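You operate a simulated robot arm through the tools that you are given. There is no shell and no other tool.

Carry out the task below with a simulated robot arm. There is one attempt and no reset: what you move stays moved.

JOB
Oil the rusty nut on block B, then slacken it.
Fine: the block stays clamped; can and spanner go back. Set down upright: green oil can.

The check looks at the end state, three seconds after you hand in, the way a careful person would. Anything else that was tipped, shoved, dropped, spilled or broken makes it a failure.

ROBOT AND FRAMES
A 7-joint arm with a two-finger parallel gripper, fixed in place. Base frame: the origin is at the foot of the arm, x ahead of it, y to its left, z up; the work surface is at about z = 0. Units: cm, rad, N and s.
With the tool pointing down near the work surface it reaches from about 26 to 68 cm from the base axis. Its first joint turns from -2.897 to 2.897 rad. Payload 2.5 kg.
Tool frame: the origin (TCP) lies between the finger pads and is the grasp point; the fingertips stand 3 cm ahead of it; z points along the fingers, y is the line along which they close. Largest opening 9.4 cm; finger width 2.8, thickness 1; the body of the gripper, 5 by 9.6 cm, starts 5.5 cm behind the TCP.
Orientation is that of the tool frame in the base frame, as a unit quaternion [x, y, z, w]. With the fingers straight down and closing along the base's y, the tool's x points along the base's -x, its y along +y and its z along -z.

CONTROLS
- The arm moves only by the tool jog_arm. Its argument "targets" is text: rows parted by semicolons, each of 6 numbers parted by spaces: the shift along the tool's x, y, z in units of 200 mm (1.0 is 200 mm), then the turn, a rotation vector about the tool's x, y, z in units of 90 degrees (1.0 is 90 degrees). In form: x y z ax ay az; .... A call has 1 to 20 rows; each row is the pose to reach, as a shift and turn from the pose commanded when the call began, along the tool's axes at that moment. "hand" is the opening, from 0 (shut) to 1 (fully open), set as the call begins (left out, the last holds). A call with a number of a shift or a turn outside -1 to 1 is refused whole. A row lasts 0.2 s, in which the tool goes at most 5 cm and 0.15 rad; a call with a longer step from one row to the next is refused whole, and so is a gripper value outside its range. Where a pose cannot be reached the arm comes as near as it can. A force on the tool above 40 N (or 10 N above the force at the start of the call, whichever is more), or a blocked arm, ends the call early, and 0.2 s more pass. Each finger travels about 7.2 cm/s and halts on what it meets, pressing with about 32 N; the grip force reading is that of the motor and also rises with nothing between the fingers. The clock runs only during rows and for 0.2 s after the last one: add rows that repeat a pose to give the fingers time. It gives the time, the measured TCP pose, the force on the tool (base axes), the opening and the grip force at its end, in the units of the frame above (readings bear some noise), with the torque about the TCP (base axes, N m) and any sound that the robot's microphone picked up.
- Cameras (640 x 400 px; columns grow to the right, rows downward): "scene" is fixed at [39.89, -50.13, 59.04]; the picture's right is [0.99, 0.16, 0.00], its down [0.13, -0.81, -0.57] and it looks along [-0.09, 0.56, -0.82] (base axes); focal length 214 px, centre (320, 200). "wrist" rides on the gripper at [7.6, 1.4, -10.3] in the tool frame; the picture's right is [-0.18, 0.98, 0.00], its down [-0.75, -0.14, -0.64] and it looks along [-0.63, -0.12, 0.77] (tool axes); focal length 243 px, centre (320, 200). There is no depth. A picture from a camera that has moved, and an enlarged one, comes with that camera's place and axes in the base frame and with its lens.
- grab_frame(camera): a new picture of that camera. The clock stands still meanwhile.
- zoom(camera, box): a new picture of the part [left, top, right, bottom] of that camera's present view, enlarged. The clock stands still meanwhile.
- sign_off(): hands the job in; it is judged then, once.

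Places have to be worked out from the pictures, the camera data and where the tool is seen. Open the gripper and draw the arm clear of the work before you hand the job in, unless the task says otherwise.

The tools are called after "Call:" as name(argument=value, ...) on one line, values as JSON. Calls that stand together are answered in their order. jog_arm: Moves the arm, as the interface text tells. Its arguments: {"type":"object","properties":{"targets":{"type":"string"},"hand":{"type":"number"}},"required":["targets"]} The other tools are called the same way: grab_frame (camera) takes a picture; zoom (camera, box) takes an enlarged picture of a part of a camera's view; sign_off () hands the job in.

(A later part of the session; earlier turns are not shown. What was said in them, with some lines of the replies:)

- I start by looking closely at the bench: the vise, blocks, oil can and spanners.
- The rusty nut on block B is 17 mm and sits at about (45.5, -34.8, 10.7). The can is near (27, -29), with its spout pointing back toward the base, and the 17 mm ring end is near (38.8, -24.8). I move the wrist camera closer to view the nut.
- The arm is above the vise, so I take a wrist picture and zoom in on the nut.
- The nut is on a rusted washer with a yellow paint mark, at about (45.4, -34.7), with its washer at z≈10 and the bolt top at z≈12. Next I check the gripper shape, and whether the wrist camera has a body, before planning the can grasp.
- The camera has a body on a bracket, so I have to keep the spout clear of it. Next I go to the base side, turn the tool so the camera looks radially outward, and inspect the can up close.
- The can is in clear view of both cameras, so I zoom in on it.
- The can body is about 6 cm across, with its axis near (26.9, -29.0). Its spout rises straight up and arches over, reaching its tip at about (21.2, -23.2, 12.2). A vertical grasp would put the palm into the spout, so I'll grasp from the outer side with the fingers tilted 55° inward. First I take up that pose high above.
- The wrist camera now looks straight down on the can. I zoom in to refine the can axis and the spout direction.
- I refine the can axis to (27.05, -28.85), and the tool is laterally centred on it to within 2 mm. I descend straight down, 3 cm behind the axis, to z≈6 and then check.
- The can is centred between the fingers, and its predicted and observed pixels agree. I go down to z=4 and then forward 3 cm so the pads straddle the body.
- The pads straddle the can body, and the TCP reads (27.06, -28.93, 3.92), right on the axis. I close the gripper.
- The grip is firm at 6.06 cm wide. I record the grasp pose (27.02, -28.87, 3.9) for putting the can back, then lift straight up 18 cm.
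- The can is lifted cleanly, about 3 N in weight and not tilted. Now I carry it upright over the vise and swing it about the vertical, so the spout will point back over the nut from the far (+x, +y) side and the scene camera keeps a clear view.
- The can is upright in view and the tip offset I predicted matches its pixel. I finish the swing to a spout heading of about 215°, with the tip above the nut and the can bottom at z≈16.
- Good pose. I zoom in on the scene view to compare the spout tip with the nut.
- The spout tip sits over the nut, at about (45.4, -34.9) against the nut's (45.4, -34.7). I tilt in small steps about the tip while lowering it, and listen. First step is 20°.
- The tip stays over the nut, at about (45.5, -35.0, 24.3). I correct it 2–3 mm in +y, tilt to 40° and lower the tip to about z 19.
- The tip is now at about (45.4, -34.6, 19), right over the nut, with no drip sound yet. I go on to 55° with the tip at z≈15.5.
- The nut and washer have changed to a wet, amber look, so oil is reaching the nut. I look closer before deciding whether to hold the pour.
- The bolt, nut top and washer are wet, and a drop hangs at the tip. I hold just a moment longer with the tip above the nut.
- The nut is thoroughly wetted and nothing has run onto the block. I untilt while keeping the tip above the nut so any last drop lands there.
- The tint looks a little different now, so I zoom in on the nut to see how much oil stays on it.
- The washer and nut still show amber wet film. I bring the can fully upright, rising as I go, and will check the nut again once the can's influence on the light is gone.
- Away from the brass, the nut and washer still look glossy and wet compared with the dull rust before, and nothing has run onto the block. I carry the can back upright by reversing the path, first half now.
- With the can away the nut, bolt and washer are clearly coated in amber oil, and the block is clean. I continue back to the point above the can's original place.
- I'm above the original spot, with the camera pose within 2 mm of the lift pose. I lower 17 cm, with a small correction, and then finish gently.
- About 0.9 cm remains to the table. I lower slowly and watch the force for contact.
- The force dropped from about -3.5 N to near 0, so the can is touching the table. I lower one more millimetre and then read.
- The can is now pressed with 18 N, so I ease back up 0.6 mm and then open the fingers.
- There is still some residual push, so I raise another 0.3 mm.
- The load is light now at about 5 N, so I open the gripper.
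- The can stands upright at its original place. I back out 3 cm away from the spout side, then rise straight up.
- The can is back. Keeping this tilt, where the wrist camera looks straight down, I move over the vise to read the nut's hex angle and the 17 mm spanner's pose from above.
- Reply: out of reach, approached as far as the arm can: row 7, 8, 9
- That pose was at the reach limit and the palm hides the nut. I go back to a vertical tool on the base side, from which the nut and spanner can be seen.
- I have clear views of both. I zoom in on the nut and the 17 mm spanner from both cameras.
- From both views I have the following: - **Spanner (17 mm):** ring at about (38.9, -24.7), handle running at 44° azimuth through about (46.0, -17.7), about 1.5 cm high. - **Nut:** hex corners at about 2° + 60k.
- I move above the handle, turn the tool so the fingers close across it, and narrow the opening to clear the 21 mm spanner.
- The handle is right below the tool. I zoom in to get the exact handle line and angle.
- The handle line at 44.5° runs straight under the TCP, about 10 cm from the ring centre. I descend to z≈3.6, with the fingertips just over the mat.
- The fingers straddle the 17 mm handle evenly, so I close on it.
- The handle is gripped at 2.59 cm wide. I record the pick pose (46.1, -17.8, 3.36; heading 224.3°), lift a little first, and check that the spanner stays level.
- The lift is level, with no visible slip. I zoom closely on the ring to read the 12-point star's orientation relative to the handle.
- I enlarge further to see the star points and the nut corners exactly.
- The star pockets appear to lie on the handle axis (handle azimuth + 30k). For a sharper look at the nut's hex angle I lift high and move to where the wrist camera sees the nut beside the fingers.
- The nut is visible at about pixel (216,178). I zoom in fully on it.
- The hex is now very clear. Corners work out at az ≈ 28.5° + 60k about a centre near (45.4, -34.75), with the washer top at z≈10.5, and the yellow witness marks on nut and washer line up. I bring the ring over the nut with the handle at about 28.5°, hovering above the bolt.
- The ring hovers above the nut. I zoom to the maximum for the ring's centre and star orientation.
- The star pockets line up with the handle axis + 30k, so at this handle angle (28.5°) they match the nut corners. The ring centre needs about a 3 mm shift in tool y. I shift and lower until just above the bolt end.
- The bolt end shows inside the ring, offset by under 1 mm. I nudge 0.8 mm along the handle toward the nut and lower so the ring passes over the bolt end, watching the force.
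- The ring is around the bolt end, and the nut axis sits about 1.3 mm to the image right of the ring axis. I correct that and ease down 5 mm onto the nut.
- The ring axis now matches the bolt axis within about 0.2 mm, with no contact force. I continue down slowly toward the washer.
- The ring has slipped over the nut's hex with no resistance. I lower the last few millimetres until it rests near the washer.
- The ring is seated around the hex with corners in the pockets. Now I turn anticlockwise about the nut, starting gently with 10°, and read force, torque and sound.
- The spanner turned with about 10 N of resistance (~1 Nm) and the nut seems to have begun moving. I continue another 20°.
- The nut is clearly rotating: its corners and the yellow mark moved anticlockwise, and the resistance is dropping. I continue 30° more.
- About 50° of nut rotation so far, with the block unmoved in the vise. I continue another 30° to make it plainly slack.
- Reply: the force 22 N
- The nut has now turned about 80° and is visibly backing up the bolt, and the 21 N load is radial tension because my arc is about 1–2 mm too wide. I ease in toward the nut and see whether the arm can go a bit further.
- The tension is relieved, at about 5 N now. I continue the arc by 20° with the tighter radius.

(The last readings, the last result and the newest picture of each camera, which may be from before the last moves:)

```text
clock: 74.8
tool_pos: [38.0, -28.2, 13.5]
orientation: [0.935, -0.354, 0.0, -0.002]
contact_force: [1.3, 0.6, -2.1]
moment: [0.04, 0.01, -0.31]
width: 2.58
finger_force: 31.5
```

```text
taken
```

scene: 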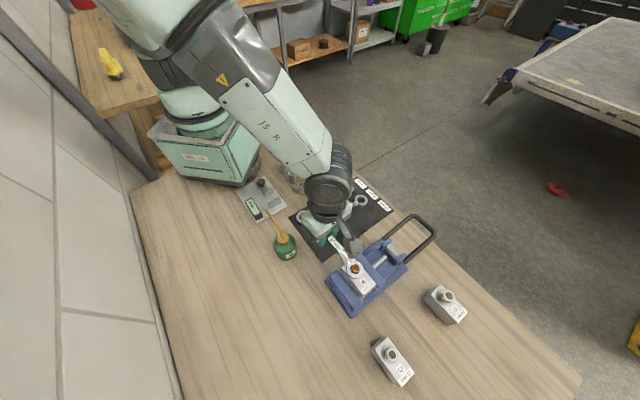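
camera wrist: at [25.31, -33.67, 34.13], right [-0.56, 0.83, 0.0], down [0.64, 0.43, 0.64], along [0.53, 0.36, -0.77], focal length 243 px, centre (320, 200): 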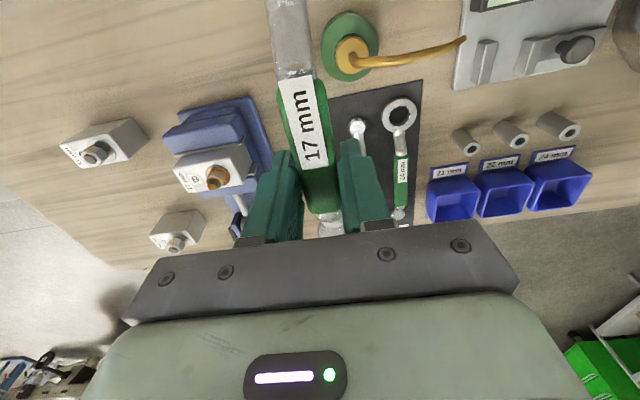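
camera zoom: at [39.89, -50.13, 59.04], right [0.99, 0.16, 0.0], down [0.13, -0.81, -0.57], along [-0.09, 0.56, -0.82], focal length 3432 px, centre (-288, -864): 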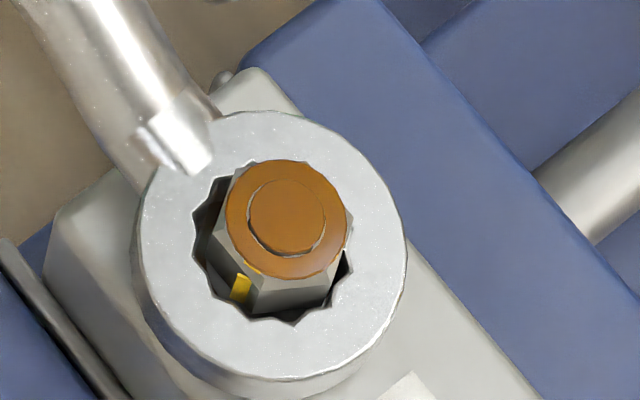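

The nut has turned roughly 100° and climbed until nearly flush with the bolt end, so it is clearly slackened and I stop here to avoid running it off. I relieve the side contact slightly and lift the ring straight up.

Call:
jog_arm(targets="-0.002 -0.0035 0 0 0 0; -0.004 -0.007 -0.002 0 0 0; -0.004 -0.007 -0.01 0 0 0; -0.004 -0.007 -0.02 0 0 0; -0.004 -0.007 -0.03 0 0 0; -0.004 -0.007 -0.045 0 0 0; -0.004 -0.007 -0.06 0 0 0; -0.004 -0.007 -0.075 0 0 0; -0.004 -0.007 -0.09 0 0 0; -0.004 -0.007 -0.09 0 0 0", hand=0)

Call:
zoom(camera="scene", box=[338, 250, 378, 279])

```text
clock: 77.0
tool_pos: [37.95, -27.88, 15.47]
orientation: [0.935, -0.355, 0.0, 0.001]
contact_force: [0.0, -0.5, -1.7]
moment: [0.06, 0.01, -0.04]
width: 2.61
finger_force: 32.0
```

```text
13.79 times, centred on (358, 264) of scene
camera zoom: at [39.89, -50.13, 59.04], right [0.99, 0.16, 0.0], down [0.13, -0.81, -0.57], along [-0.09, 0.56, -0.82], focal length 2958 px, centre (-204, -690)
```

zoom: 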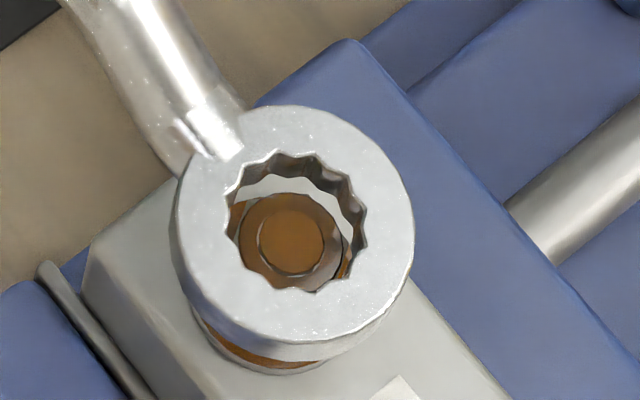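

The ring is free of the nut and the force equals just the spanner's weight. I lift higher and check the nut.

Call:
jog_arm(targets="0 0 -0.05 0 0 0; 0 0 -0.12 0 0 0; 0 0 -0.2 0 0 0; 0 0 -0.28 0 0 0; 0 0 -0.36 0 0 0; -0.1 0 -0.36 0 0 0; -0.2 0 -0.36 0 0 0; -0.2 0 -0.36 0 0 0", hand=0)

Call:
zoom(camera="scene", box=[338, 254, 378, 279])

Call:
grab_frame(camera="scene")

```text
clock: 78.8
tool_pos: [34.93, -25.39, 22.49]
orientation: [0.935, -0.354, 0.001, 0.0]
contact_force: [-0.5, 0.6, -1.9]
moment: [0.03, 0.06, -0.02]
width: 2.58
finger_force: 31.8
```

```text
16.00 times, centred on (358, 266) of scene
camera zoom: at [39.89, -50.13, 59.04], right [0.99, 0.16, 0.0], down [0.13, -0.81, -0.57], along [-0.09, 0.56, -0.82], focal length 3432 px, centre (-288, -864)
```

zoom: 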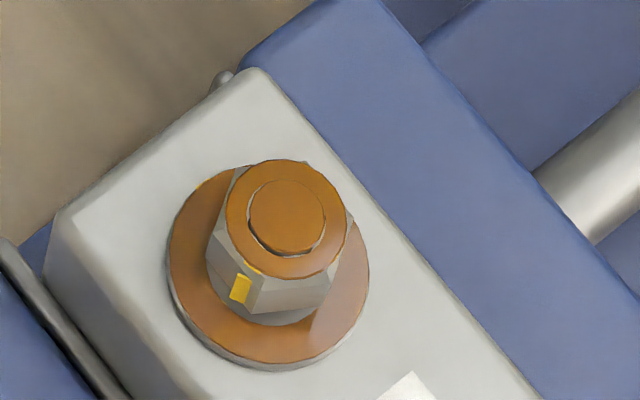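

```text
taken
```

scene: 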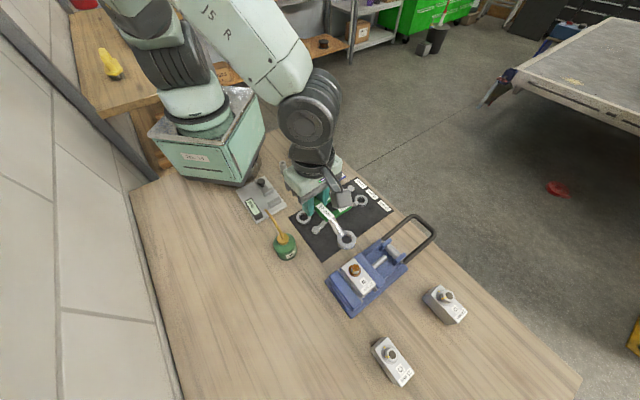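

The nut sits visibly above the washer with its mark turned away, so it is slackened, and the block is undisturbed. Now I take the spanner back over its place on the mat and unwind the tool.

Call:
jog_arm(targets="0.013 -0.05 0 0 0 0.077; 0.026 -0.1 0 0 0 0.154; 0.039 -0.151 0 0 0 0.231; 0.051 -0.201 0 0 0 0.308; 0.064 -0.251 0 0 0 0.385; 0.077 -0.301 0.02 0 0 0.462; 0.09 -0.352 0.04 0 0 0.539; 0.103 -0.402 0.07 0 0 0.616; 0.115 -0.452 0.1 0 0 0.693; 0.128 -0.502 0.13 0 0 0.77; 0.141 -0.553 0.16 0 0 0.847; 0.154 -0.603 0.19 0 0 0.924; 0.1667 -0.653 0.225 0 0 1; 0.1667 -0.653 0.225 0 0 1", hand=0)

Call:
grab_frame(camera="wrist")

Call:
grab_frame(camera="scene")

```text
clock: 81.8
tool_pos: [45.98, -17.68, 18.07]
orientation: [-0.41, 0.912, 0.001, 0.0]
contact_force: [0.0, -0.2, -1.9]
moment: [0.01, -0.06, 0.0]
width: 2.61
finger_force: 32.2
```

```text
taken
camera wrist: at [39.93, -22.53, 28.36], right [-0.61, 0.79, 0.0], down [0.61, 0.47, 0.64], along [0.51, 0.39, -0.77], focal length 243 px, centre (320, 200)
```

wrist: 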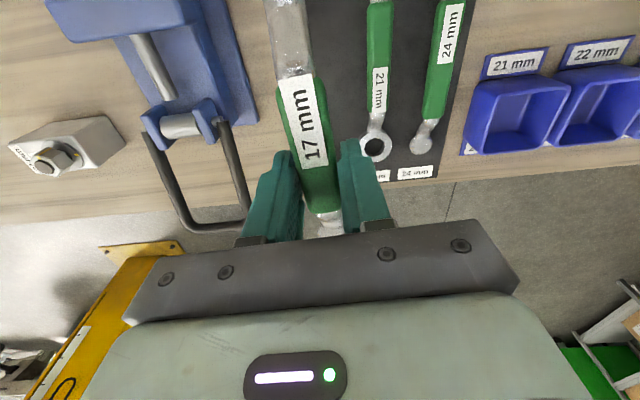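

```text
taken
```

scene: 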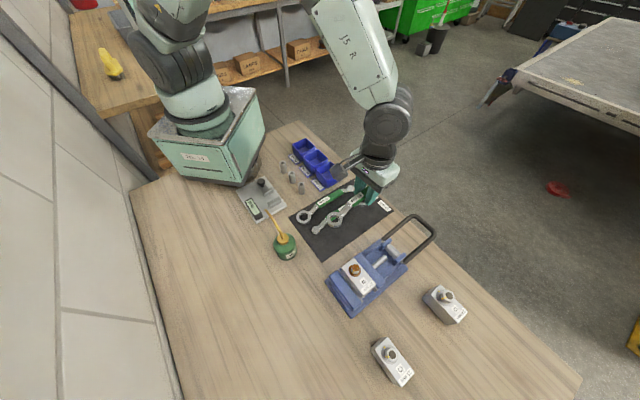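

The spanner is unchanged in the grip. I correct heading and position to the pick pose and lower to just above the mat.

Call:
jog_arm(targets="0.001 -0.003 0.02 0 0 0.0228; 0.002 -0.005 0.08 0 0 0.0456; 0.002 -0.005 0.15 0 0 0.0456; 0.002 -0.005 0.22 0 0 0.0456; 0.002 -0.005 0.29 0 0 0.0456; 0.002 -0.005 0.36 0 0 0.0456; 0.002 -0.005 0.43 0 0 0.0456; 0.002 -0.005 0.5 0 0 0.0456; 0.002 -0.005 0.57 0 0 0.0456; 0.002 -0.005 0.63 0 0 0.0456; 0.002 -0.005 0.67 0 0 0.0456; 0.002 -0.005 0.67 0 0 0.0456", hand=0)

Call:
grab_frame(camera="wrist")

Call:
zoom(camera="scene", box=[310, 200, 400, 256])

```text
clock: 84.4
tool_pos: [46.15, -17.87, 4.65]
orientation: [-0.379, 0.925, 0.0, -0.001]
contact_force: [0.3, -0.4, -2.1]
moment: [0.03, -0.03, 0.0]
width: 2.6
finger_force: 32.0
```

```text
taken
camera wrist: at [39.78, -22.2, 14.97], right [-0.56, 0.83, 0.0], down [0.64, 0.43, 0.64], along [0.53, 0.36, -0.77], focal length 243 px, centre (320, 200)
```

wrist: 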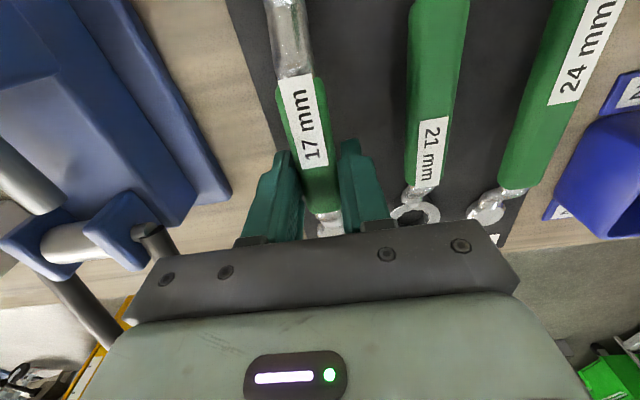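

```text
7.11 times, centred on (355, 228) of scene
camera zoom: at [39.89, -50.13, 59.04], right [0.99, 0.16, 0.0], down [0.13, -0.81, -0.57], along [-0.09, 0.56, -0.82], focal length 1525 px, centre (71, 1)
```

zoom: 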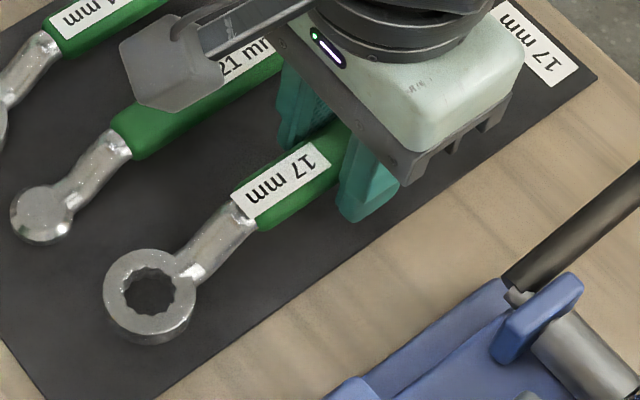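

About 1.25 cm above the rest height. I lower gently and watch for contact.

Call:
jog_arm(targets="0 0 0.015 0 0 0; 0 0 0.03 0 0 0; 0 0 0.043 0 0 0; 0 0 0.053 0 0 0; 0 0 0.058 0 0 0; 0 0 0.058 0 0 0", hand=0)

Call:
grab_frame(camera="wrist")

```text
clock: 85.8
tool_pos: [46.09, -17.73, 3.66]
orientation: [-0.378, 0.926, 0.0, 0.001]
contact_force: [-1.0, -1.0, -1.0]
moment: [0.05, -0.01, 0.01]
width: 2.59
finger_force: 32.9
```

```text
taken
camera wrist: at [39.78, -22.13, 13.9], right [-0.56, 0.83, 0.0], down [0.64, 0.43, 0.64], along [0.53, 0.36, -0.77], focal length 243 px, centre (320, 200)
```

wrist: 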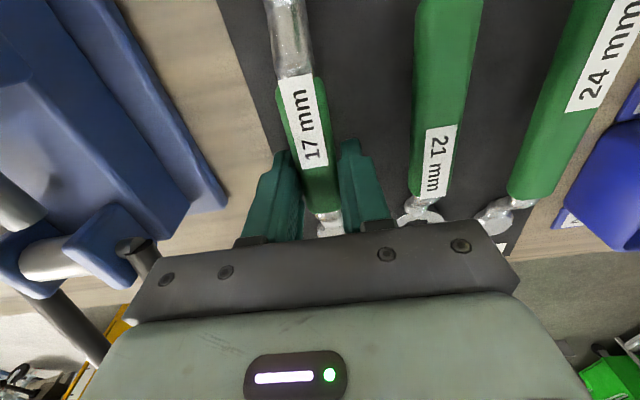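

2 mm remain, and I'm 1.5 mm off along the handle. I correct that and lower the last bit.

Call:
jog_arm(targets="0.007 0 0 0 0 0; 0.007 0 0.004 0 0 0; 0.007 0 0.007 0 0 0; 0.007 0 0.007 0 0 0", hand=0)

```text
clock: 86.8
tool_pos: [46.05, -17.88, 3.49]
orientation: [-0.377, 0.926, 0.0, 0.0]
contact_force: [-1.5, 0.8, 5.7]
moment: [-0.34, 0.59, -0.07]
width: 2.6
finger_force: 32.3
```

The ring end is touching, with about 7 N. I lower another half millimetre and open the gripper partway, to clear the 21 mm spanner.

Call:
jog_arm(targets="0 0 0.0025 0 0 0; 0 0 0.0025 0 0 0", hand=0)

Call:
jog_arm(targets="0 0 0 0 0 0; 0 0 0 0 0 0; 0 0 0 0 0 0; 0 0 0 0 0 0", hand=0.45)

Call:
grab_frame(camera="wrist")

Call:
zoom(camera="scene", box=[310, 200, 400, 256])

```text
clock: 87.4
tool_pos: [46.01, -17.79, 3.57]
orientation: [-0.379, 0.926, -0.001, 0.001]
contact_force: [-1.7, 2.0, 14.0]
moment: [0.02, 0.38, -0.04]
width: 2.63
finger_force: 32.0
```

```text
clock: 88.4
tool_pos: [45.95, -17.93, 3.29]
orientation: [-0.378, 0.926, 0.0, 0.0]
contact_force: [-0.3, 0.0, 0.4]
moment: [-0.01, 0.0, -0.03]
width: 4.25
finger_force: 0.2
```

```text
taken
camera wrist: at [39.64, -22.27, 13.66], right [-0.56, 0.83, 0.0], down [0.64, 0.43, 0.64], along [0.53, 0.36, -0.77], focal length 243 px, centre (320, 200)
```

wrist: 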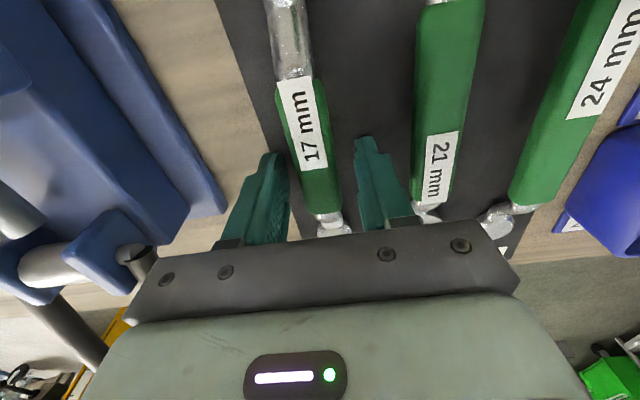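

```text
7.11 times, centred on (355, 228) of scene
camera zoom: at [39.89, -50.13, 59.04], right [0.99, 0.16, 0.0], down [0.13, -0.81, -0.57], along [-0.09, 0.56, -0.82], focal length 1525 px, centre (71, 1)
```

zoom: 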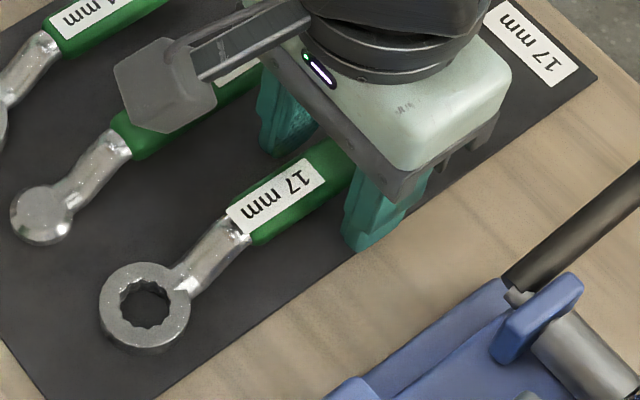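

The spanner is back in its place, with its ring within about 1 mm of where it was. I rise straight up and clear.

Call:
jog_arm(targets="0 0 -0.03 0 0 0; 0 0 -0.08 0 0 0; 0 0 -0.16 0 0 0; 0 0 -0.26 0 0 0; 0 0 -0.38 0 0 0; 0 0 -0.5 0 0 0; 0 0 -0.62 0 0 0; 0 0 -0.74 0 0 0; 0 0 -0.86 0 0 0; 0 0 -0.96 0 0 0", hand=0.45)

Call:
grab_frame(camera="scene")

```text
clock: 90.6
tool_pos: [45.87, -18.01, 22.55]
orientation: [-0.378, 0.926, 0.0, 0.001]
contact_force: [-1.3, -0.1, -0.2]
moment: [0.02, -0.02, -0.02]
width: 4.24
finger_force: 0.1
```

```text
taken
```

scene: 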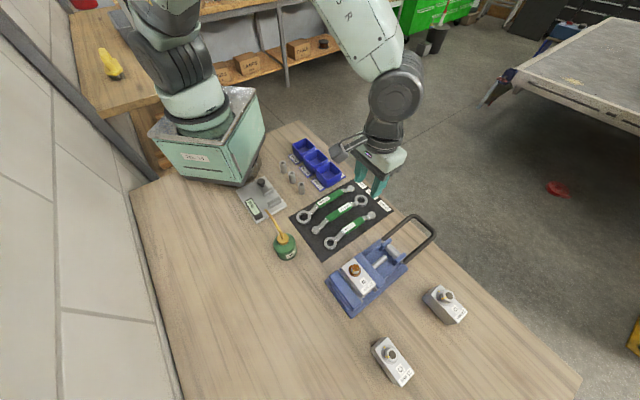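

Everything is back as in the first picture, apart from the turned, oiled nut. I open the gripper fully, draw the arm up and back, and inspect the end state.

Call:
jog_arm(targets="0.03 0.05 -0.08 0 0 0; 0.06 0.1 -0.16 0 0 0; 0.09 0.16 -0.25 0 0 0; 0.12 0.22 -0.34 0 0 0; 0.16 0.28 -0.43 0 0 0; 0.19 0.34 -0.5 0 0 0; 0.22 0.4 -0.56 0 0 0; 0.25 0.456 -0.6 0 0 0; 0.25 0.456 -0.6 0 0 0", hand=1)

Call:
grab_frame(camera="scene")

Call:
zoom(camera="scene", box=[230, 170, 400, 270])

Call:
zoom(camera="scene", box=[310, 220, 430, 320])

Call:
zoom(camera="scene", box=[338, 254, 378, 279])

```text
clock: 92.6
tool_pos: [36.13, -14.87, 34.65]
orientation: [-0.377, 0.926, 0.0, 0.0]
contact_force: [0.3, 0.0, 0.0]
moment: [-0.01, 0.02, -0.05]
width: 9.41
finger_force: 0.1
```

```text
taken
```

scene: 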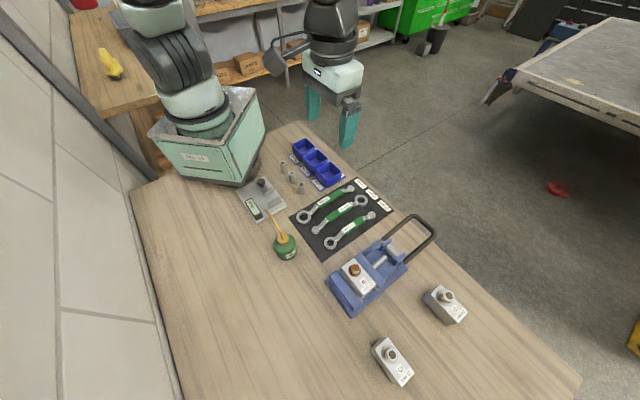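

```text
3.76 times, centred on (315, 220) of scene
camera zoom: at [39.89, -50.13, 59.04], right [0.99, 0.16, 0.0], down [0.13, -0.81, -0.57], along [-0.09, 0.56, -0.82], focal length 807 px, centre (339, 125)
```

zoom: 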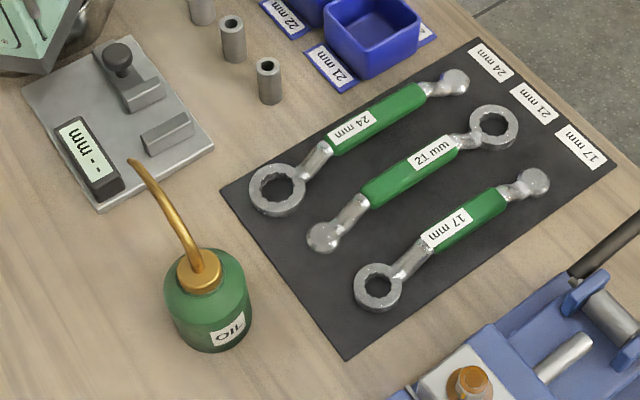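

```text
4.00 times, centred on (370, 270) of scene
camera zoom: at [39.89, -50.13, 59.04], right [0.99, 0.16, 0.0], down [0.13, -0.81, -0.57], along [-0.09, 0.56, -0.82], focal length 858 px, centre (120, -80)
```

zoom: 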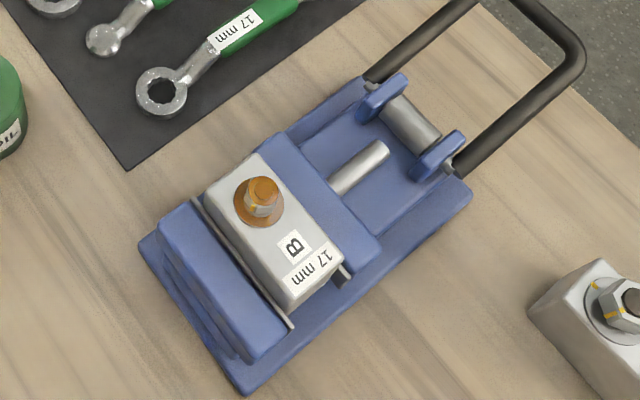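

```text
16.00 times, centred on (358, 266) of scene
camera zoom: at [39.89, -50.13, 59.04], right [0.99, 0.16, 0.0], down [0.13, -0.81, -0.57], along [-0.09, 0.56, -0.82], focal length 3432 px, centre (-288, -864)
```

zoom: 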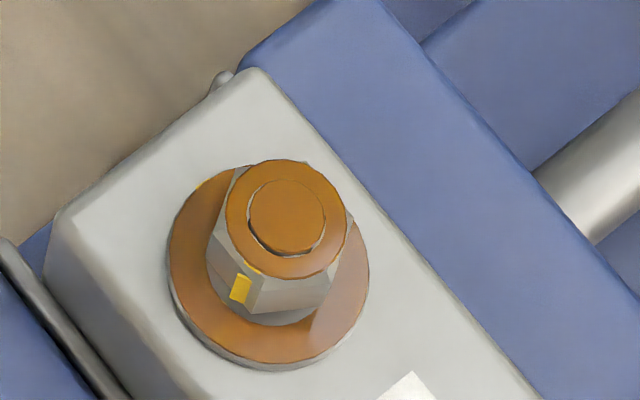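

The end state is as wanted:
- **Nut:** oiled and clearly backed off.
- **Block B:** still clamped in the vise, with no oil on the block or bench.
- **Can:** upright at its spot.
- **17 mm spanner:** back in its place on the mat.
- **Arm:** clear of the work, gripper open.

I hand the job in.

Call:
sign_off()

```text
The job is handed in.
```

The rusty nut on block B is oiled and slackened, and I've handed the job in. I don't have the check's result.

- **Nut:** oil coats the nut, bolt end and washer. I turned the nut about 100° anticlockwise with the 17 mm spanner. It has backed up until nearly flush with the bolt end, and its yellow mark has turned well away from where it started.
- **Block B:** still clamped in the vise and unmoved. I saw no oil on the block, vise or bench.
- **Oil can:** upright in its original place.
- **Spanner:** back in its place on the mat, within about 1 mm of where it was.
- **Arm:** drawn up and clear, with the gripper open. In the last pictures nothing else on the bench had been tipped or moved.
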